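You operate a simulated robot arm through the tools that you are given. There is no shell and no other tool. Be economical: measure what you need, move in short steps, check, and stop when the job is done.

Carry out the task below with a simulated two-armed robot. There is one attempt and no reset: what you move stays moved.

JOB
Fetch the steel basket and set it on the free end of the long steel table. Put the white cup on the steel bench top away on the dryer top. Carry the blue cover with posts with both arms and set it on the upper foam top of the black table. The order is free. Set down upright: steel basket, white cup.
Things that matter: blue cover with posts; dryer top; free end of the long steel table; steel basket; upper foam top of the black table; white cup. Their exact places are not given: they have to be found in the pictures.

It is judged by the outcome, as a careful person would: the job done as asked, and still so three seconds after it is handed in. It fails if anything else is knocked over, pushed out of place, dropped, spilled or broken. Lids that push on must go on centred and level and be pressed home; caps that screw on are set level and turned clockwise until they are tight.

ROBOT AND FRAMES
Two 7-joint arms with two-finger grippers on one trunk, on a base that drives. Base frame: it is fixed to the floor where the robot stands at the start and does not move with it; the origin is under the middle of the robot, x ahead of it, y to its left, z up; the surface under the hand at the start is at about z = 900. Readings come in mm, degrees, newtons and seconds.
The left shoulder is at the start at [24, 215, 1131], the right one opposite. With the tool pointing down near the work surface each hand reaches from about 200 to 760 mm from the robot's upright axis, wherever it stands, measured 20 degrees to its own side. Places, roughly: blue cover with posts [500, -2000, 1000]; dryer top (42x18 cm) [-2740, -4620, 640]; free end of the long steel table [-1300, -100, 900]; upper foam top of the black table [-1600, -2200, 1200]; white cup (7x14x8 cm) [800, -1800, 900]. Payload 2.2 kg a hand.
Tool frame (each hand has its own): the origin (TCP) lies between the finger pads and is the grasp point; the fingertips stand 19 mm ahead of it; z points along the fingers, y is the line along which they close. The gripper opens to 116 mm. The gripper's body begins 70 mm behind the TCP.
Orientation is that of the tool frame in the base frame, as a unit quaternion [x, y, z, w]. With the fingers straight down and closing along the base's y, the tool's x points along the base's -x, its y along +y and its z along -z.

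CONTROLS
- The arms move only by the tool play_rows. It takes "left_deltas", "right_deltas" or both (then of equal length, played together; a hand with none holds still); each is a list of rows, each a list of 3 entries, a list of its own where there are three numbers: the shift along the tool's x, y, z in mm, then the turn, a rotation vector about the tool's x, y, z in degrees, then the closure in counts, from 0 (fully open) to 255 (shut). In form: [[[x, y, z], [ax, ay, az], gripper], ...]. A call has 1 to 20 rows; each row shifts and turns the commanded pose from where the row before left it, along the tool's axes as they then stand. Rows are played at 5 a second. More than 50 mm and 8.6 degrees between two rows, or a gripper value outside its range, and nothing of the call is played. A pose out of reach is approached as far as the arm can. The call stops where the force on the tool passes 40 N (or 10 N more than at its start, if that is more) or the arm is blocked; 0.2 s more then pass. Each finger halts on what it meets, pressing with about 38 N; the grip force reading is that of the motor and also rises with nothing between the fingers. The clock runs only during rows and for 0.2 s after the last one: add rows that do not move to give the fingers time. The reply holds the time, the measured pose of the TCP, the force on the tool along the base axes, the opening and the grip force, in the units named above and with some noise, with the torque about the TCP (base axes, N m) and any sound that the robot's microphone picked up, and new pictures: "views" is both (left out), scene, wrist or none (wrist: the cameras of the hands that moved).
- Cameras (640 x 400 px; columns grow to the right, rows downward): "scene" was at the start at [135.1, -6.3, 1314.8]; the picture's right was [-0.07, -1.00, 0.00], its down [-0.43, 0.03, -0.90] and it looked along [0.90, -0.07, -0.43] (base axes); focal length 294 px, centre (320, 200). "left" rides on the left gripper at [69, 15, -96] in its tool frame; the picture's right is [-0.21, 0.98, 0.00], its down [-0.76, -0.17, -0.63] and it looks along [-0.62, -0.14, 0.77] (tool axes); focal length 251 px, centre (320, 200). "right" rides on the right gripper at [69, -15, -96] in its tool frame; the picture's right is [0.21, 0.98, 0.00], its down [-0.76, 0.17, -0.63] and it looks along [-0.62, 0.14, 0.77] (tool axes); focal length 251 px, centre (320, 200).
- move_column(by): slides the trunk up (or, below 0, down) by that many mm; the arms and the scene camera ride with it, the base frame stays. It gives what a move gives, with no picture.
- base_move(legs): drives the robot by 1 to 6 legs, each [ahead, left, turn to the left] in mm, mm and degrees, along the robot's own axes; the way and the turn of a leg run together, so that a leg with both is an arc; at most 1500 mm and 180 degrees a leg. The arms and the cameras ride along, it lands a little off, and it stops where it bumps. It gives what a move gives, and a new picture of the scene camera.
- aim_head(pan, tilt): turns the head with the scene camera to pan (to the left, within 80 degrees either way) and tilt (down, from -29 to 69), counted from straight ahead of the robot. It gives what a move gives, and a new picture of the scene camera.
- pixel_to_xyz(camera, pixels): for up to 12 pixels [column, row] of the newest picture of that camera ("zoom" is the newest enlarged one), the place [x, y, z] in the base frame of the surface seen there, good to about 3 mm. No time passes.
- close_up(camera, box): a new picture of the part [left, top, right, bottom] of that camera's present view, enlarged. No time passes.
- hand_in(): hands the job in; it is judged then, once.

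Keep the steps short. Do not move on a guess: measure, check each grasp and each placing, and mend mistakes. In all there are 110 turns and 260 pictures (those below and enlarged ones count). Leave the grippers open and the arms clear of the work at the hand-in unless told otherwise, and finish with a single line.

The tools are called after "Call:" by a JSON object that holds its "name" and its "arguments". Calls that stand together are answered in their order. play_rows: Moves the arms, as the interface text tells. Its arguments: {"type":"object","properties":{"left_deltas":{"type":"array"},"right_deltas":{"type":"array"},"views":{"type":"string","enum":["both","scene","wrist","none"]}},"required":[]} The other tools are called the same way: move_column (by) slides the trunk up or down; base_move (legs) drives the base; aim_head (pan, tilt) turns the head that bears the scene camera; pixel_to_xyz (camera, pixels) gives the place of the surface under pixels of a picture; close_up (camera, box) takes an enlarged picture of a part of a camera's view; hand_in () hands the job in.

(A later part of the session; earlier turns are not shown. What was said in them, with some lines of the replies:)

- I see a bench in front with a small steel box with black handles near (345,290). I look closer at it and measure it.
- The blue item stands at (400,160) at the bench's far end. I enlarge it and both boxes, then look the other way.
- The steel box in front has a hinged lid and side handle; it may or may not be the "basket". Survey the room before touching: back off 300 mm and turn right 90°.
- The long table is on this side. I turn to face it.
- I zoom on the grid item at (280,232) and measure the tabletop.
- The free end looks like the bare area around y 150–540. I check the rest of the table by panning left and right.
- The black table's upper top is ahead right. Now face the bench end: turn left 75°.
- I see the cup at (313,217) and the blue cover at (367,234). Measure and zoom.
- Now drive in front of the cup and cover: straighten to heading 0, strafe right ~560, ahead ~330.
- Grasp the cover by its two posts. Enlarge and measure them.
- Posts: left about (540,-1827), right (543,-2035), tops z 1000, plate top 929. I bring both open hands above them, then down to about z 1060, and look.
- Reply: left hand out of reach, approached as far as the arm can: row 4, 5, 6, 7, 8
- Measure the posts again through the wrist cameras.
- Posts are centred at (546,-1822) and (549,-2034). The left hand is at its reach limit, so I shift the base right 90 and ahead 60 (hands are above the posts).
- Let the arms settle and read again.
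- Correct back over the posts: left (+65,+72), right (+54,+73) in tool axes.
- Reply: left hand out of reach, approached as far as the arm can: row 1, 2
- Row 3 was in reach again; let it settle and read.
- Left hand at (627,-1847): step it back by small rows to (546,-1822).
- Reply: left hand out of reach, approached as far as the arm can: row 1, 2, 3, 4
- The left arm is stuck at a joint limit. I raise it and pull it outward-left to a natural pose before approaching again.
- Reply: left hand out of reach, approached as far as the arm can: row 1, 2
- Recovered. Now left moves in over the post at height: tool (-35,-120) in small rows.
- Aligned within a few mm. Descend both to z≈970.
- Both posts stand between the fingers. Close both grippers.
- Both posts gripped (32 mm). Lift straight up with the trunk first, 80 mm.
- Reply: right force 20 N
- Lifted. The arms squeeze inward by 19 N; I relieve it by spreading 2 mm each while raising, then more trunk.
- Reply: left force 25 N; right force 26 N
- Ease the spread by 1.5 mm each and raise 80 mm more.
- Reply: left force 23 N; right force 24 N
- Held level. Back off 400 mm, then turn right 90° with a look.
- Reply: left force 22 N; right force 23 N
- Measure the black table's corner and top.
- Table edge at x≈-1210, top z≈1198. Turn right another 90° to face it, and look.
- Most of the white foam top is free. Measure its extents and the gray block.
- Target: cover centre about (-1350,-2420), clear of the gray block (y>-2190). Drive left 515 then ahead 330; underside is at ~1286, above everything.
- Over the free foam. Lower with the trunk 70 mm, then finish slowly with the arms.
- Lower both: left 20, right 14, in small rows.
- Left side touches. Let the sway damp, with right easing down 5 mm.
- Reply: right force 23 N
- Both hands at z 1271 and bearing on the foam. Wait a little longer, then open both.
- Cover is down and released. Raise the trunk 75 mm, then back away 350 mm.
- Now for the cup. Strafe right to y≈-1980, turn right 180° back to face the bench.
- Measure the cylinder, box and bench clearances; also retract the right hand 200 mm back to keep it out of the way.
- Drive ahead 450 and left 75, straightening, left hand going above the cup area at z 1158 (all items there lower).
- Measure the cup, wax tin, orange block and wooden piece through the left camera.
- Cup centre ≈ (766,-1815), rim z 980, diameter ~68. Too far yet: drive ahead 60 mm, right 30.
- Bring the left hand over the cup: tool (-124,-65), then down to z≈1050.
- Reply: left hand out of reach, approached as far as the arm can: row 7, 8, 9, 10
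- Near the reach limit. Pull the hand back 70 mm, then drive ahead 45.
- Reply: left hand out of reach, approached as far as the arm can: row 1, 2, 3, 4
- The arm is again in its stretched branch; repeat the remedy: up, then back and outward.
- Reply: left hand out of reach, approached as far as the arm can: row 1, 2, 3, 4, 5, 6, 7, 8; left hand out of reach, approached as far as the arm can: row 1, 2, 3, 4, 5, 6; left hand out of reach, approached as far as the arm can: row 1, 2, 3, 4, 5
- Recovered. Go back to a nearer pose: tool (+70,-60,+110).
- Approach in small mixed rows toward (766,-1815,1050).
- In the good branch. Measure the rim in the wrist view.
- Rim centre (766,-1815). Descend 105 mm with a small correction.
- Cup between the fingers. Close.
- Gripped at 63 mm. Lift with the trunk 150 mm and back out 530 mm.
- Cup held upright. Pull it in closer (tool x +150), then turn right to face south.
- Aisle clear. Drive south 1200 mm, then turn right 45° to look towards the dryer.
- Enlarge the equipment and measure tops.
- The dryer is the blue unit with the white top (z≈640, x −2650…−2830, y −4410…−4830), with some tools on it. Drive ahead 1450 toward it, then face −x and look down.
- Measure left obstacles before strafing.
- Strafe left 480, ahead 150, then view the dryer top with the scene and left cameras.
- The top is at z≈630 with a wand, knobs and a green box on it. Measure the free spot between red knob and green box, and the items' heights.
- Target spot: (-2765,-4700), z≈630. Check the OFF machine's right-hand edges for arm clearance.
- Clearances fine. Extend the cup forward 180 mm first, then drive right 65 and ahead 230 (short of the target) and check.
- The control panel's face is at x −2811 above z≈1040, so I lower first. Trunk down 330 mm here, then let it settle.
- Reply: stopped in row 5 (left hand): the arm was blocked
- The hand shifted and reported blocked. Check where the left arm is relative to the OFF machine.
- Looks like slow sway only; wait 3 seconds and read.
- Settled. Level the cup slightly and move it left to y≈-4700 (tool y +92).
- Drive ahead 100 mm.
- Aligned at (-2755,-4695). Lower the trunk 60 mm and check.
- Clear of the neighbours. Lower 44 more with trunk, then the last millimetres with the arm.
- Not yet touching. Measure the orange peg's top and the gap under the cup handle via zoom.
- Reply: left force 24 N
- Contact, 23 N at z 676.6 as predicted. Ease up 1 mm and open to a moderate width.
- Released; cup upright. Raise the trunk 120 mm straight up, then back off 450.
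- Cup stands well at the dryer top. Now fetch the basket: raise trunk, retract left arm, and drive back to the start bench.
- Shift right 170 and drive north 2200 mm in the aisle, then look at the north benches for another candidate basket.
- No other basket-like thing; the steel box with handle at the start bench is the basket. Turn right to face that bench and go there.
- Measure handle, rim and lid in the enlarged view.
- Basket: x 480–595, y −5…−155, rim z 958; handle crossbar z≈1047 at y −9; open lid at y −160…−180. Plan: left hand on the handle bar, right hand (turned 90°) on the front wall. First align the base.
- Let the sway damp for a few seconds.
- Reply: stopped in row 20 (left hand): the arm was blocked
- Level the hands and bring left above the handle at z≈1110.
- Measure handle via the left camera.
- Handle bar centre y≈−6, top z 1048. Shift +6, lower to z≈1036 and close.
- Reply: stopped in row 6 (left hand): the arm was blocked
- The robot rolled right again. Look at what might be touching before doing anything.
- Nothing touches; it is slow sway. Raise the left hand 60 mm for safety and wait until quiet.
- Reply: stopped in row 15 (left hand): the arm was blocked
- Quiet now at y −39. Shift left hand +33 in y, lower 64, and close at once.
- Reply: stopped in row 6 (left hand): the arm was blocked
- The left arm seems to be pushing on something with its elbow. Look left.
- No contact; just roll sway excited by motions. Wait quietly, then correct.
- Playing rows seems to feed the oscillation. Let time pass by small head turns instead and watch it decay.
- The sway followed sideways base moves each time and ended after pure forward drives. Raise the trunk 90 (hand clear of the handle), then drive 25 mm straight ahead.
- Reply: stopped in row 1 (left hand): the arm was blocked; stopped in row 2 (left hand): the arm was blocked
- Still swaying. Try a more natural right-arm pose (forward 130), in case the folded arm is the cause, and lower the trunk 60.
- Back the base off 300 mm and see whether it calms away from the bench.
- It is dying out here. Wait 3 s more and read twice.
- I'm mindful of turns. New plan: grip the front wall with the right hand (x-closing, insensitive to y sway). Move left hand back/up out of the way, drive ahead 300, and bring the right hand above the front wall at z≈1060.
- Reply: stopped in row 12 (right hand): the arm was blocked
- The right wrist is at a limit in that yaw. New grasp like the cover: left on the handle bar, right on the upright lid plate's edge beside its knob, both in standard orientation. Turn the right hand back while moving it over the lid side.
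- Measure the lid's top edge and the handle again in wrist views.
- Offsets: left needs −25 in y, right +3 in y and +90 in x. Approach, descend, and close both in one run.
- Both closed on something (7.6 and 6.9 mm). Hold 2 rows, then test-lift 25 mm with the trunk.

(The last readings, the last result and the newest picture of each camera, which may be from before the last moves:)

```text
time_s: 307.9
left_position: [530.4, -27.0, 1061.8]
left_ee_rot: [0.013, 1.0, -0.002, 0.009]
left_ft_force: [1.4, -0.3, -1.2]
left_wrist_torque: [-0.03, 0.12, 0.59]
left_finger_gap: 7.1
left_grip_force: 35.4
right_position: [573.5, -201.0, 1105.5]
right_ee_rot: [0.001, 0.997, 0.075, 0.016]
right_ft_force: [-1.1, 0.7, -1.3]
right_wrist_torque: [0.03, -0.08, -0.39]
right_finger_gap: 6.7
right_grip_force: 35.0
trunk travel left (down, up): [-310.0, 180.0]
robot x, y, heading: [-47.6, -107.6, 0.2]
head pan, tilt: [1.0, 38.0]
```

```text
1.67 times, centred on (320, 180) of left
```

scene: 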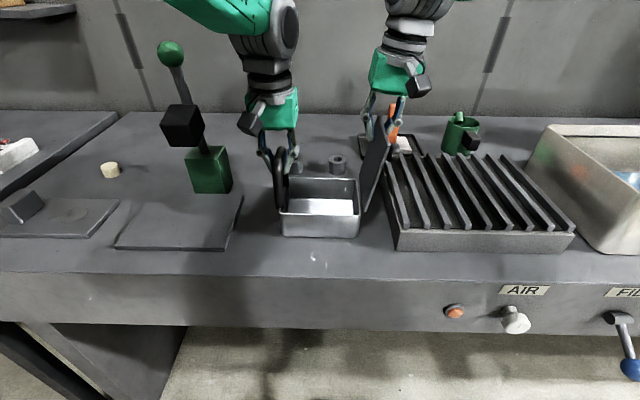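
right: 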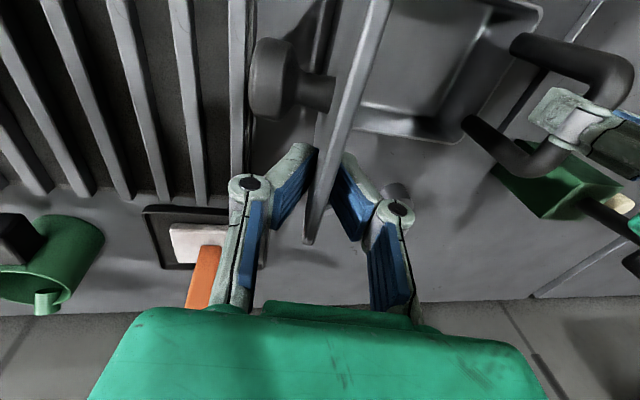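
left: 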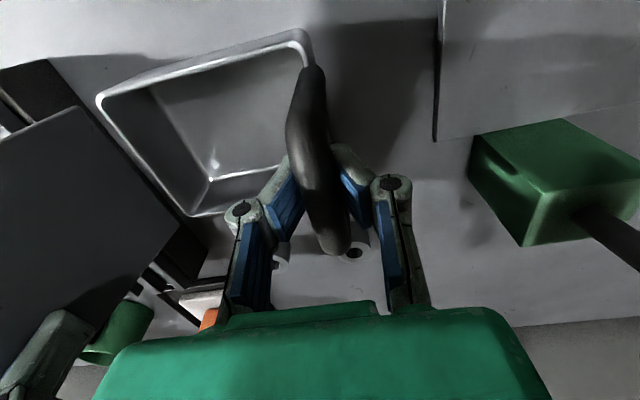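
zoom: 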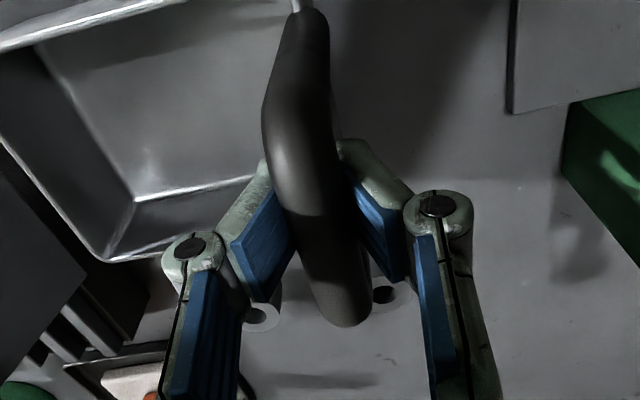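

Both hold; basket hangs level and light. Raise 90 more, back out 400, turn left 90°, ahead 360, turn left 90° to face the long table.

Call:
{"name": "move_column", "arguments": {"by": 90}}

Call:
{"name": "base_move", "arguments": {"legs": [[-400, 0, 0], [0, 0, 90], [360, 0, 0], [0, 0, 90]]}}

Call:
{"name": "aim_head", "arguments": {"pan": 0, "tilt": 30}}

Call:
{"name": "pixel_to_xyz", "arguments": {"camera": "scene", "pixels": [[320, 260], [320, 300], [250, 260], [400, 260], [200, 230], [450, 230], [320, 240]]}}

```text
time_s: 309.2
left_position: [531.3, -26.3, 1151.5]
left_ee_rot: [0.014, 1.0, -0.002, 0.009]
left_ft_force: [2.1, -1.5, -2.0]
left_wrist_torque: [-0.02, -0.1, 0.65]
left_finger_gap: 7.3
left_grip_force: 34.6
right_position: [572.1, -200.1, 1195.9]
right_ee_rot: [0.002, 0.997, 0.076, 0.016]
right_ft_force: [-1.1, 1.4, -1.0]
right_wrist_torque: [0.06, 0.14, -0.35]
right_finger_gap: 6.9
right_grip_force: 35.3
trunk travel left (down, up): [-400.0, 90.0]
robot x, y, heading: [-51.7, -111.6, 0.2]
head pan, tilt: [1.0, 38.0]
```

```text
time_s: 321.4
left_position: [-1038.7, 128.5, 1152.1]
left_ee_rot: [1.0, 0.02, -0.009, -0.001]
left_ft_force: [-1.4, 0.1, -1.6]
left_wrist_torque: [-0.02, 0.03, 0.58]
left_finger_gap: 6.3
left_grip_force: 34.8
right_position: [-1092.1, 298.0, 1197.0]
right_ee_rot: [0.997, 0.033, -0.014, 0.075]
right_ft_force: [1.0, 0.4, -0.9]
right_wrist_torque: [0.0, -0.09, -0.36]
right_finger_gap: 6.9
right_grip_force: 34.2
trunk travel left (down, up): [-400.0, 90.0]
robot x, y, heading: [-468.7, 251.8, -176.0]
head pan, tilt: [1.0, 38.0]
```

scene: 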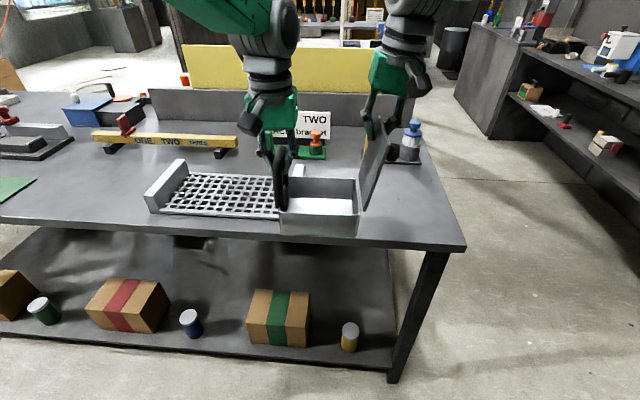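

```text
time_s: 322.0
left_position: [-1034.6, 127.7, 1154.6]
left_ee_rot: [1.0, 0.02, -0.012, -0.002]
left_ft_force: [-1.1, 0.6, -1.6]
left_wrist_torque: [0.02, -0.05, 0.6]
left_finger_gap: 6.1
left_grip_force: 34.0
right_position: [-1087.3, 297.5, 1199.2]
right_ee_rot: [0.997, 0.032, -0.016, 0.075]
right_ft_force: [0.5, 0.2, -1.1]
right_wrist_torque: [-0.07, 0.03, -0.44]
right_finger_gap: 6.7
right_grip_force: 34.6
trunk travel left (down, up): [-400.0, 90.0]
robot x, y, heading: [-465.0, 250.2, -176.1]
head pan, tilt: [0.0, 30.0]
```

scene: 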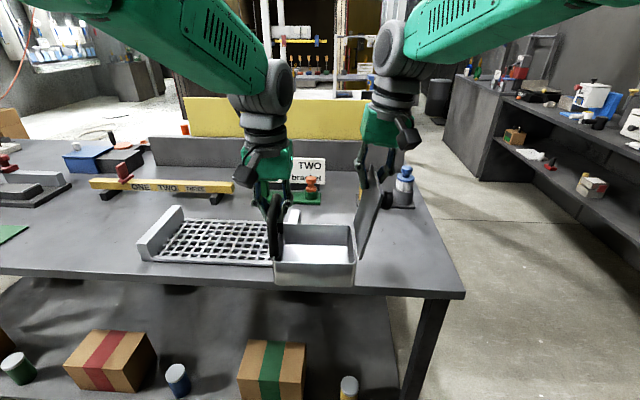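

```text
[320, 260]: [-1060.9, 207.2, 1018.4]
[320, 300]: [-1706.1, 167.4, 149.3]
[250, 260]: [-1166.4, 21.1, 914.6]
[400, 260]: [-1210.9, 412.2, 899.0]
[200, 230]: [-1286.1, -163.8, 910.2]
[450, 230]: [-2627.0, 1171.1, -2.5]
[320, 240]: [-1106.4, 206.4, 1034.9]
```

Carried safely. Turn right 7.6° and go ahead 215 to put the basket centre over about (−1270, 300), the bare end beyond the grid; then check.

Call:
{"name": "base_move", "arguments": {"legs": [[0, 0, -7.6], [213, 0, 0]]}}

Call:
{"name": "pixel_to_xyz", "arguments": {"camera": "scene", "pixels": [[320, 280], [300, 300], [250, 290], [240, 250], [400, 300], [420, 240], [420, 340], [380, 200], [360, 310], [290, 330]]}}

```text
time_s: 324.3
left_position: [-1254.3, 215.4, 1155.5]
left_ee_rot: [0.999, -0.046, -0.011, -0.003]
left_ft_force: [-3.8, 0.9, -1.6]
left_wrist_torque: [-0.08, -0.41, 0.79]
left_finger_gap: 6.0
left_grip_force: 35.0
right_position: [-1283.7, 391.3, 1200.0]
right_ee_rot: [0.996, -0.034, -0.022, 0.073]
right_ft_force: [2.6, -0.2, -1.4]
right_wrist_torque: [-0.04, 0.26, -0.38]
right_finger_gap: 7.0
right_grip_force: 34.5
trunk travel left (down, up): [-400.0, 90.0]
robot x, y, heading: [-676.8, 258.1, 176.4]
head pan, tilt: [0.0, 30.0]
```

scene: 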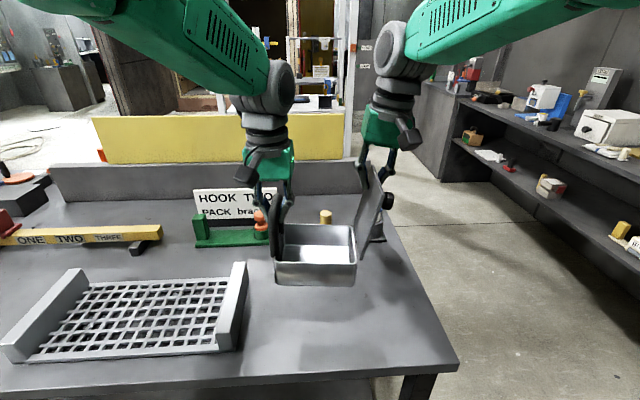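

```text
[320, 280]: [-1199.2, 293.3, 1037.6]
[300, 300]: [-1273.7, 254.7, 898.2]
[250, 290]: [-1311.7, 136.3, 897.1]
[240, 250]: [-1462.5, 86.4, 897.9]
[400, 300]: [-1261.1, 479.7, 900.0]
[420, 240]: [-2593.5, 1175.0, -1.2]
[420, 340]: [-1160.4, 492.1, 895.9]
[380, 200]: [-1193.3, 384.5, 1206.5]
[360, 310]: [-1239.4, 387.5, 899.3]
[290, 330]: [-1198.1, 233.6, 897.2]
```

Clear tabletop below (z 898). Lower the trunk 100 mm and check the gap.

Call:
{"name": "move_column", "arguments": {"by": -100}}

Call:
{"name": "close_up", "arguments": {"camera": "scene", "box": [220, 120, 460, 320]}}

Call:
{"name": "play_rows", "arguments": {"left_deltas": [[[0, 0, 3], [0, 0, 0], 255], [[0, 0, 3], [0, 0, 0], 255], [[0, 0, 2], [0, 0, 0], 255], [[0, 0, 0], [0, 0, 0], 255]], "right_deltas": [[[0, 0, 3], [0, 0, 0], 255], [[0, 0, 3], [0, 0, 0], 255], [[0, 0, 2], [0, 0, 0], 255], [[0, 0, 0], [0, 0, 0], 255]], "views": "scene"}}

```text
time_s: 325.6
left_position: [-1251.0, 221.7, 1058.2]
left_ee_rot: [0.999, -0.046, -0.012, -0.001]
left_ft_force: [-1.3, 0.4, -2.3]
left_wrist_torque: [0.02, 0.13, 0.59]
left_finger_gap: 6.1
left_grip_force: 34.2
right_position: [-1282.0, 398.4, 1101.2]
right_ee_rot: [0.996, -0.035, -0.022, 0.075]
right_ft_force: [2.0, -0.3, -1.0]
right_wrist_torque: [-0.05, -0.15, -0.37]
right_finger_gap: 7.0
right_grip_force: 34.4
trunk travel left (down, up): [-300.0, 190.0]
robot x, y, heading: [-676.5, 262.5, 176.4]
head pan, tilt: [0.0, 30.0]
```

```text
2.00 times, centred on (340, 220) of scene
```

zoom: 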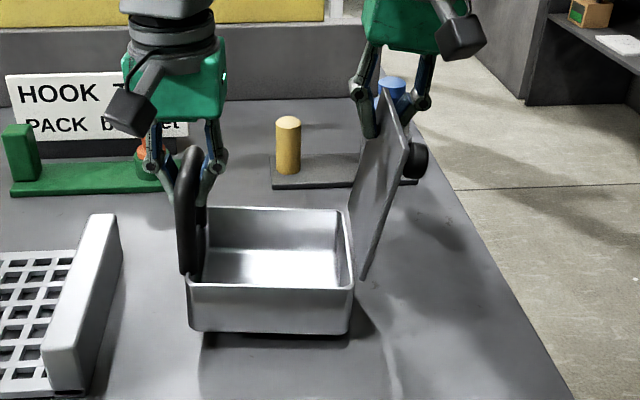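

```text
time_s: 326.6
left_position: [-1252.1, 220.6, 1049.0]
left_ee_rot: [0.999, -0.046, -0.012, -0.003]
left_ft_force: [-0.3, -0.1, -2.5]
left_wrist_torque: [-0.02, -0.16, 0.47]
left_finger_gap: 5.8
left_grip_force: 33.8
right_position: [-1281.8, 394.7, 1091.3]
right_ee_rot: [0.996, -0.034, -0.022, 0.075]
right_ft_force: [0.8, 0.4, -0.6]
right_wrist_torque: [0.0, 0.16, -0.47]
right_finger_gap: 6.7
right_grip_force: 34.6
trunk travel left (down, up): [-300.0, 190.0]
robot x, y, heading: [-672.1, 263.9, 176.3]
head pan, tilt: [0.0, 30.0]
```

scene: 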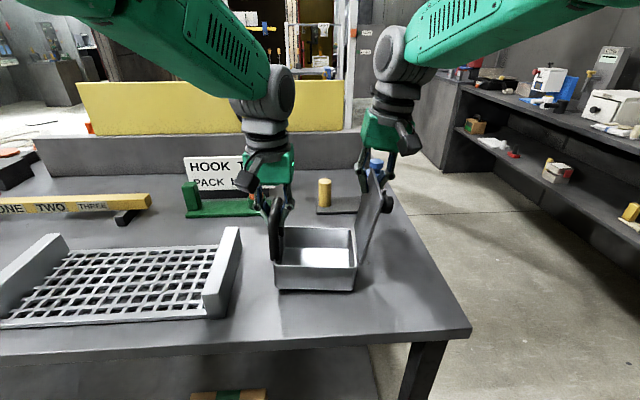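

About 10 mm left. Lower slowly 12 mm more.

Call:
{"name": "play_rows", "arguments": {"left_deltas": [[[0, 0, 2], [0, 0, 0], 255], [[0, 0, 2], [0, 0, 0], 255], [[0, 0, 2], [0, 0, 0], 255], [[0, 0, 2], [0, 0, 0], 255], [[0, 0, 2], [0, 0, 0], 255], [[0, 0, 2], [0, 0, 0], 255], [[0, 0, 0], [0, 0, 0], 255]], "right_deltas": [[[0, 0, 2], [0, 0, 0], 255], [[0, 0, 2], [0, 0, 0], 255], [[0, 0, 2], [0, 0, 0], 255], [[0, 0, 2], [0, 0, 0], 255], [[0, 0, 2], [0, 0, 0], 255], [[0, 0, 2], [0, 0, 0], 255], [[0, 0, 0], [0, 0, 0], 255]], "views": "scene"}}

```text
time_s: 328.2
left_position: [-1250.7, 217.9, 1037.2]
left_ee_rot: [0.999, -0.046, -0.014, -0.003]
left_ft_force: [-6.0, -1.7, 0.4]
left_wrist_torque: [-0.01, 0.03, 1.0]
left_finger_gap: 6.0
left_grip_force: 33.8
right_position: [-1281.4, 391.9, 1082.1]
right_ee_rot: [0.996, -0.034, -0.025, 0.075]
right_ft_force: [2.4, 1.8, 14.4]
right_wrist_torque: [-0.11, -1.04, 0.03]
right_finger_gap: 6.4
right_grip_force: 35.2
trunk travel left (down, up): [-300.0, 190.0]
robot x, y, heading: [-678.9, 260.8, 176.6]
head pan, tilt: [0.0, 30.0]
```

scene: 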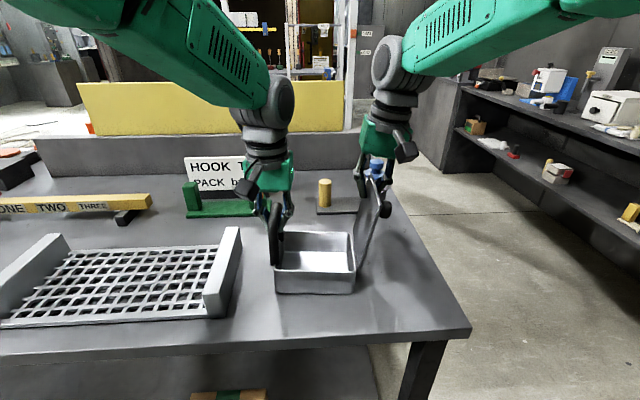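

Touching down (right 14 N, left at the pick height 1037). Left 1 mm more, then open both.

Call:
{"name": "play_rows", "arguments": {"left_deltas": [[[0, 0, 1], [0, 0, 0], 255], [[0, 0, 0], [0, 0, 0], 255], [[0, 0, 0], [0, 0, 0], 200], [[0, 0, 0], [0, 0, 0], 120], [[0, 0, 0], [0, 0, 0], 0], [[0, 0, 0], [0, 0, 0], 0], [[0, 0, 0], [0, 0, 0], 0]], "right_deltas": [[[0, 0, -0.5], [0, 0, 0], 255], [[0, 0, 0], [0, 0, 0], 255], [[0, 0, 0], [0, 0, 0], 200], [[0, 0, 0], [0, 0, 0], 120], [[0, 0, 0], [0, 0, 0], 0], [[0, 0, 0], [0, 0, 0], 0], [[0, 0, 0], [0, 0, 0], 0]], "views": "both"}}

```text
time_s: 329.8
left_position: [-1249.7, 220.6, 1035.9]
left_ee_rot: [0.999, -0.046, -0.012, -0.003]
left_ft_force: [1.2, 0.6, -1.4]
left_wrist_torque: [0.01, 0.0, -0.03]
left_finger_gap: 116.0
left_grip_force: 0.0
right_position: [-1279.5, 391.3, 1080.1]
right_ee_rot: [0.996, -0.034, -0.024, 0.074]
right_ft_force: [0.7, -0.3, -0.1]
right_wrist_torque: [-0.01, 0.0, -0.01]
right_finger_gap: 116.2
right_grip_force: 0.0
trunk travel left (down, up): [-300.0, 190.0]
robot x, y, heading: [-678.4, 262.5, 176.6]
head pan, tilt: [0.0, 30.0]
```

scene: 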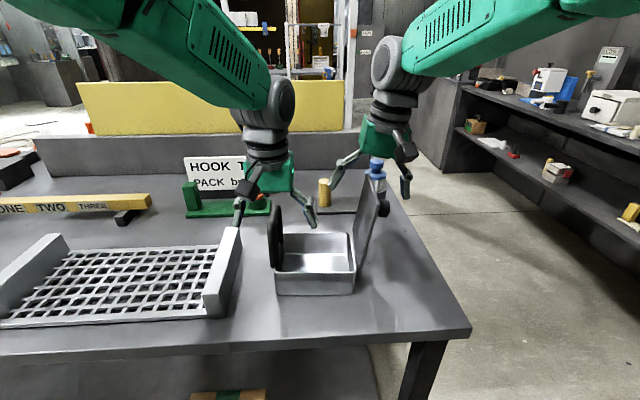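
right: 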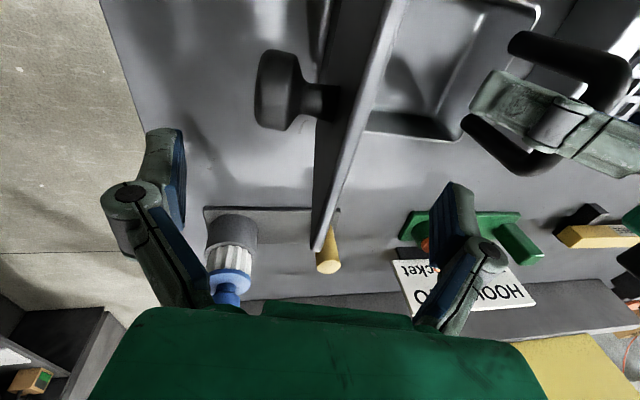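
left: 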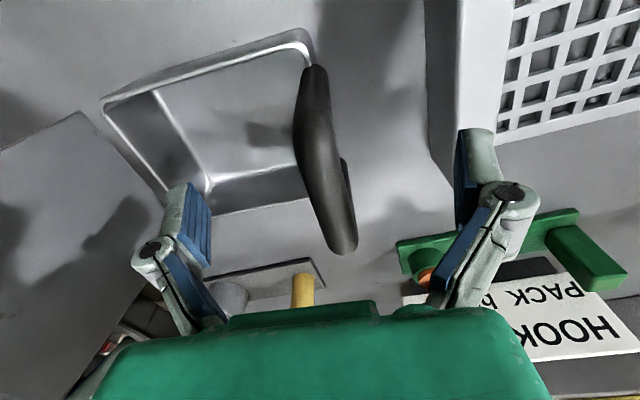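

Basket stands upright, released. Raise the trunk 130 straight up and back away 350, then check.

Call:
{"name": "move_column", "arguments": {"by": 130}}

Call:
{"name": "base_move", "arguments": {"legs": [[-350, 0, 0]]}}

Call:
{"name": "close_up", "arguments": {"camera": "scene", "box": [140, 120, 480, 330]}}

```text
time_s: 331.4
left_position: [-1250.2, 218.4, 1165.9]
left_ee_rot: [0.999, -0.047, -0.012, -0.002]
left_ft_force: [-0.1, -0.2, -0.1]
left_wrist_torque: [-0.01, -0.03, 0.01]
left_finger_gap: 116.0
left_grip_force: 0.0
right_position: [-1281.1, 392.2, 1211.6]
right_ee_rot: [0.996, -0.033, -0.023, 0.074]
right_ft_force: [-0.5, 0.0, -0.6]
right_wrist_torque: [0.02, -0.01, -0.01]
right_finger_gap: 116.1
right_grip_force: 0.0
trunk travel left (down, up): [-430.0, 60.0]
robot x, y, heading: [-676.7, 265.7, 176.2]
head pan, tilt: [0.0, 30.0]
```

```text
time_s: 333.7
left_position: [-895.9, 195.4, 1165.3]
left_ee_rot: [0.999, -0.045, -0.013, -0.002]
left_ft_force: [0.1, -0.4, -0.6]
left_wrist_torque: [-0.02, 0.01, -0.03]
left_finger_gap: 116.1
left_grip_force: 0.1
right_position: [-926.9, 369.0, 1209.4]
right_ee_rot: [0.996, -0.033, -0.023, 0.075]
right_ft_force: [-0.8, -0.1, -0.6]
right_wrist_torque: [0.02, -0.01, -0.01]
right_finger_gap: 115.8
right_grip_force: 0.1
trunk travel left (down, up): [-430.0, 60.0]
robot x, y, heading: [-320.5, 238.5, 176.3]
head pan, tilt: [0.0, 30.0]
```

scene: 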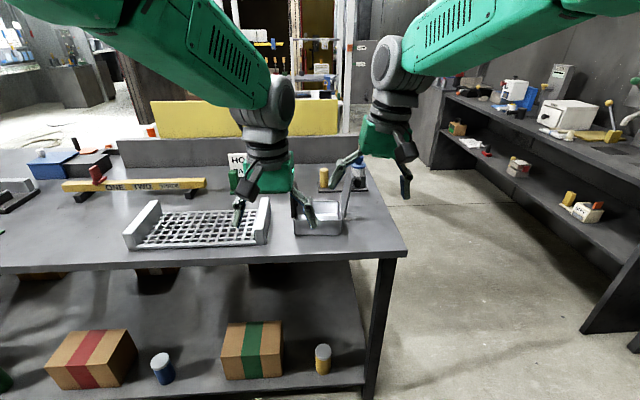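

```text
1.88 times, centred on (310, 225) of scene
```

zoom: 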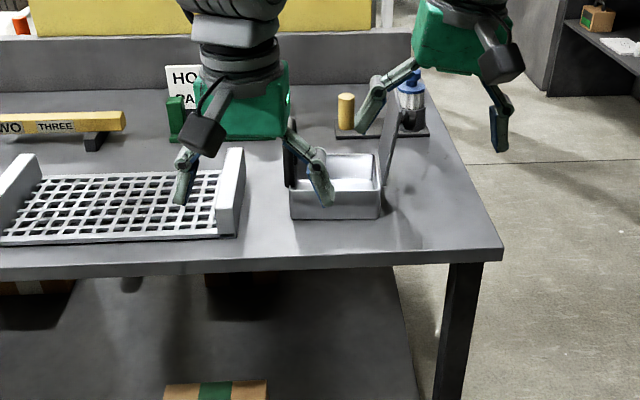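

The basket stands upright on the bare end of the long table. The cup and the cover were each checked after release, and both hands are open and clear, so I hand in.

Call:
{"name": "hand_in", "arguments": {}}

```text
The job is handed in.
```

The job is handed in: the steel basket is upright on the free end of the long steel table, the white cup is upright on the dryer top, and the blue cover is on the upper foam top of the black table.
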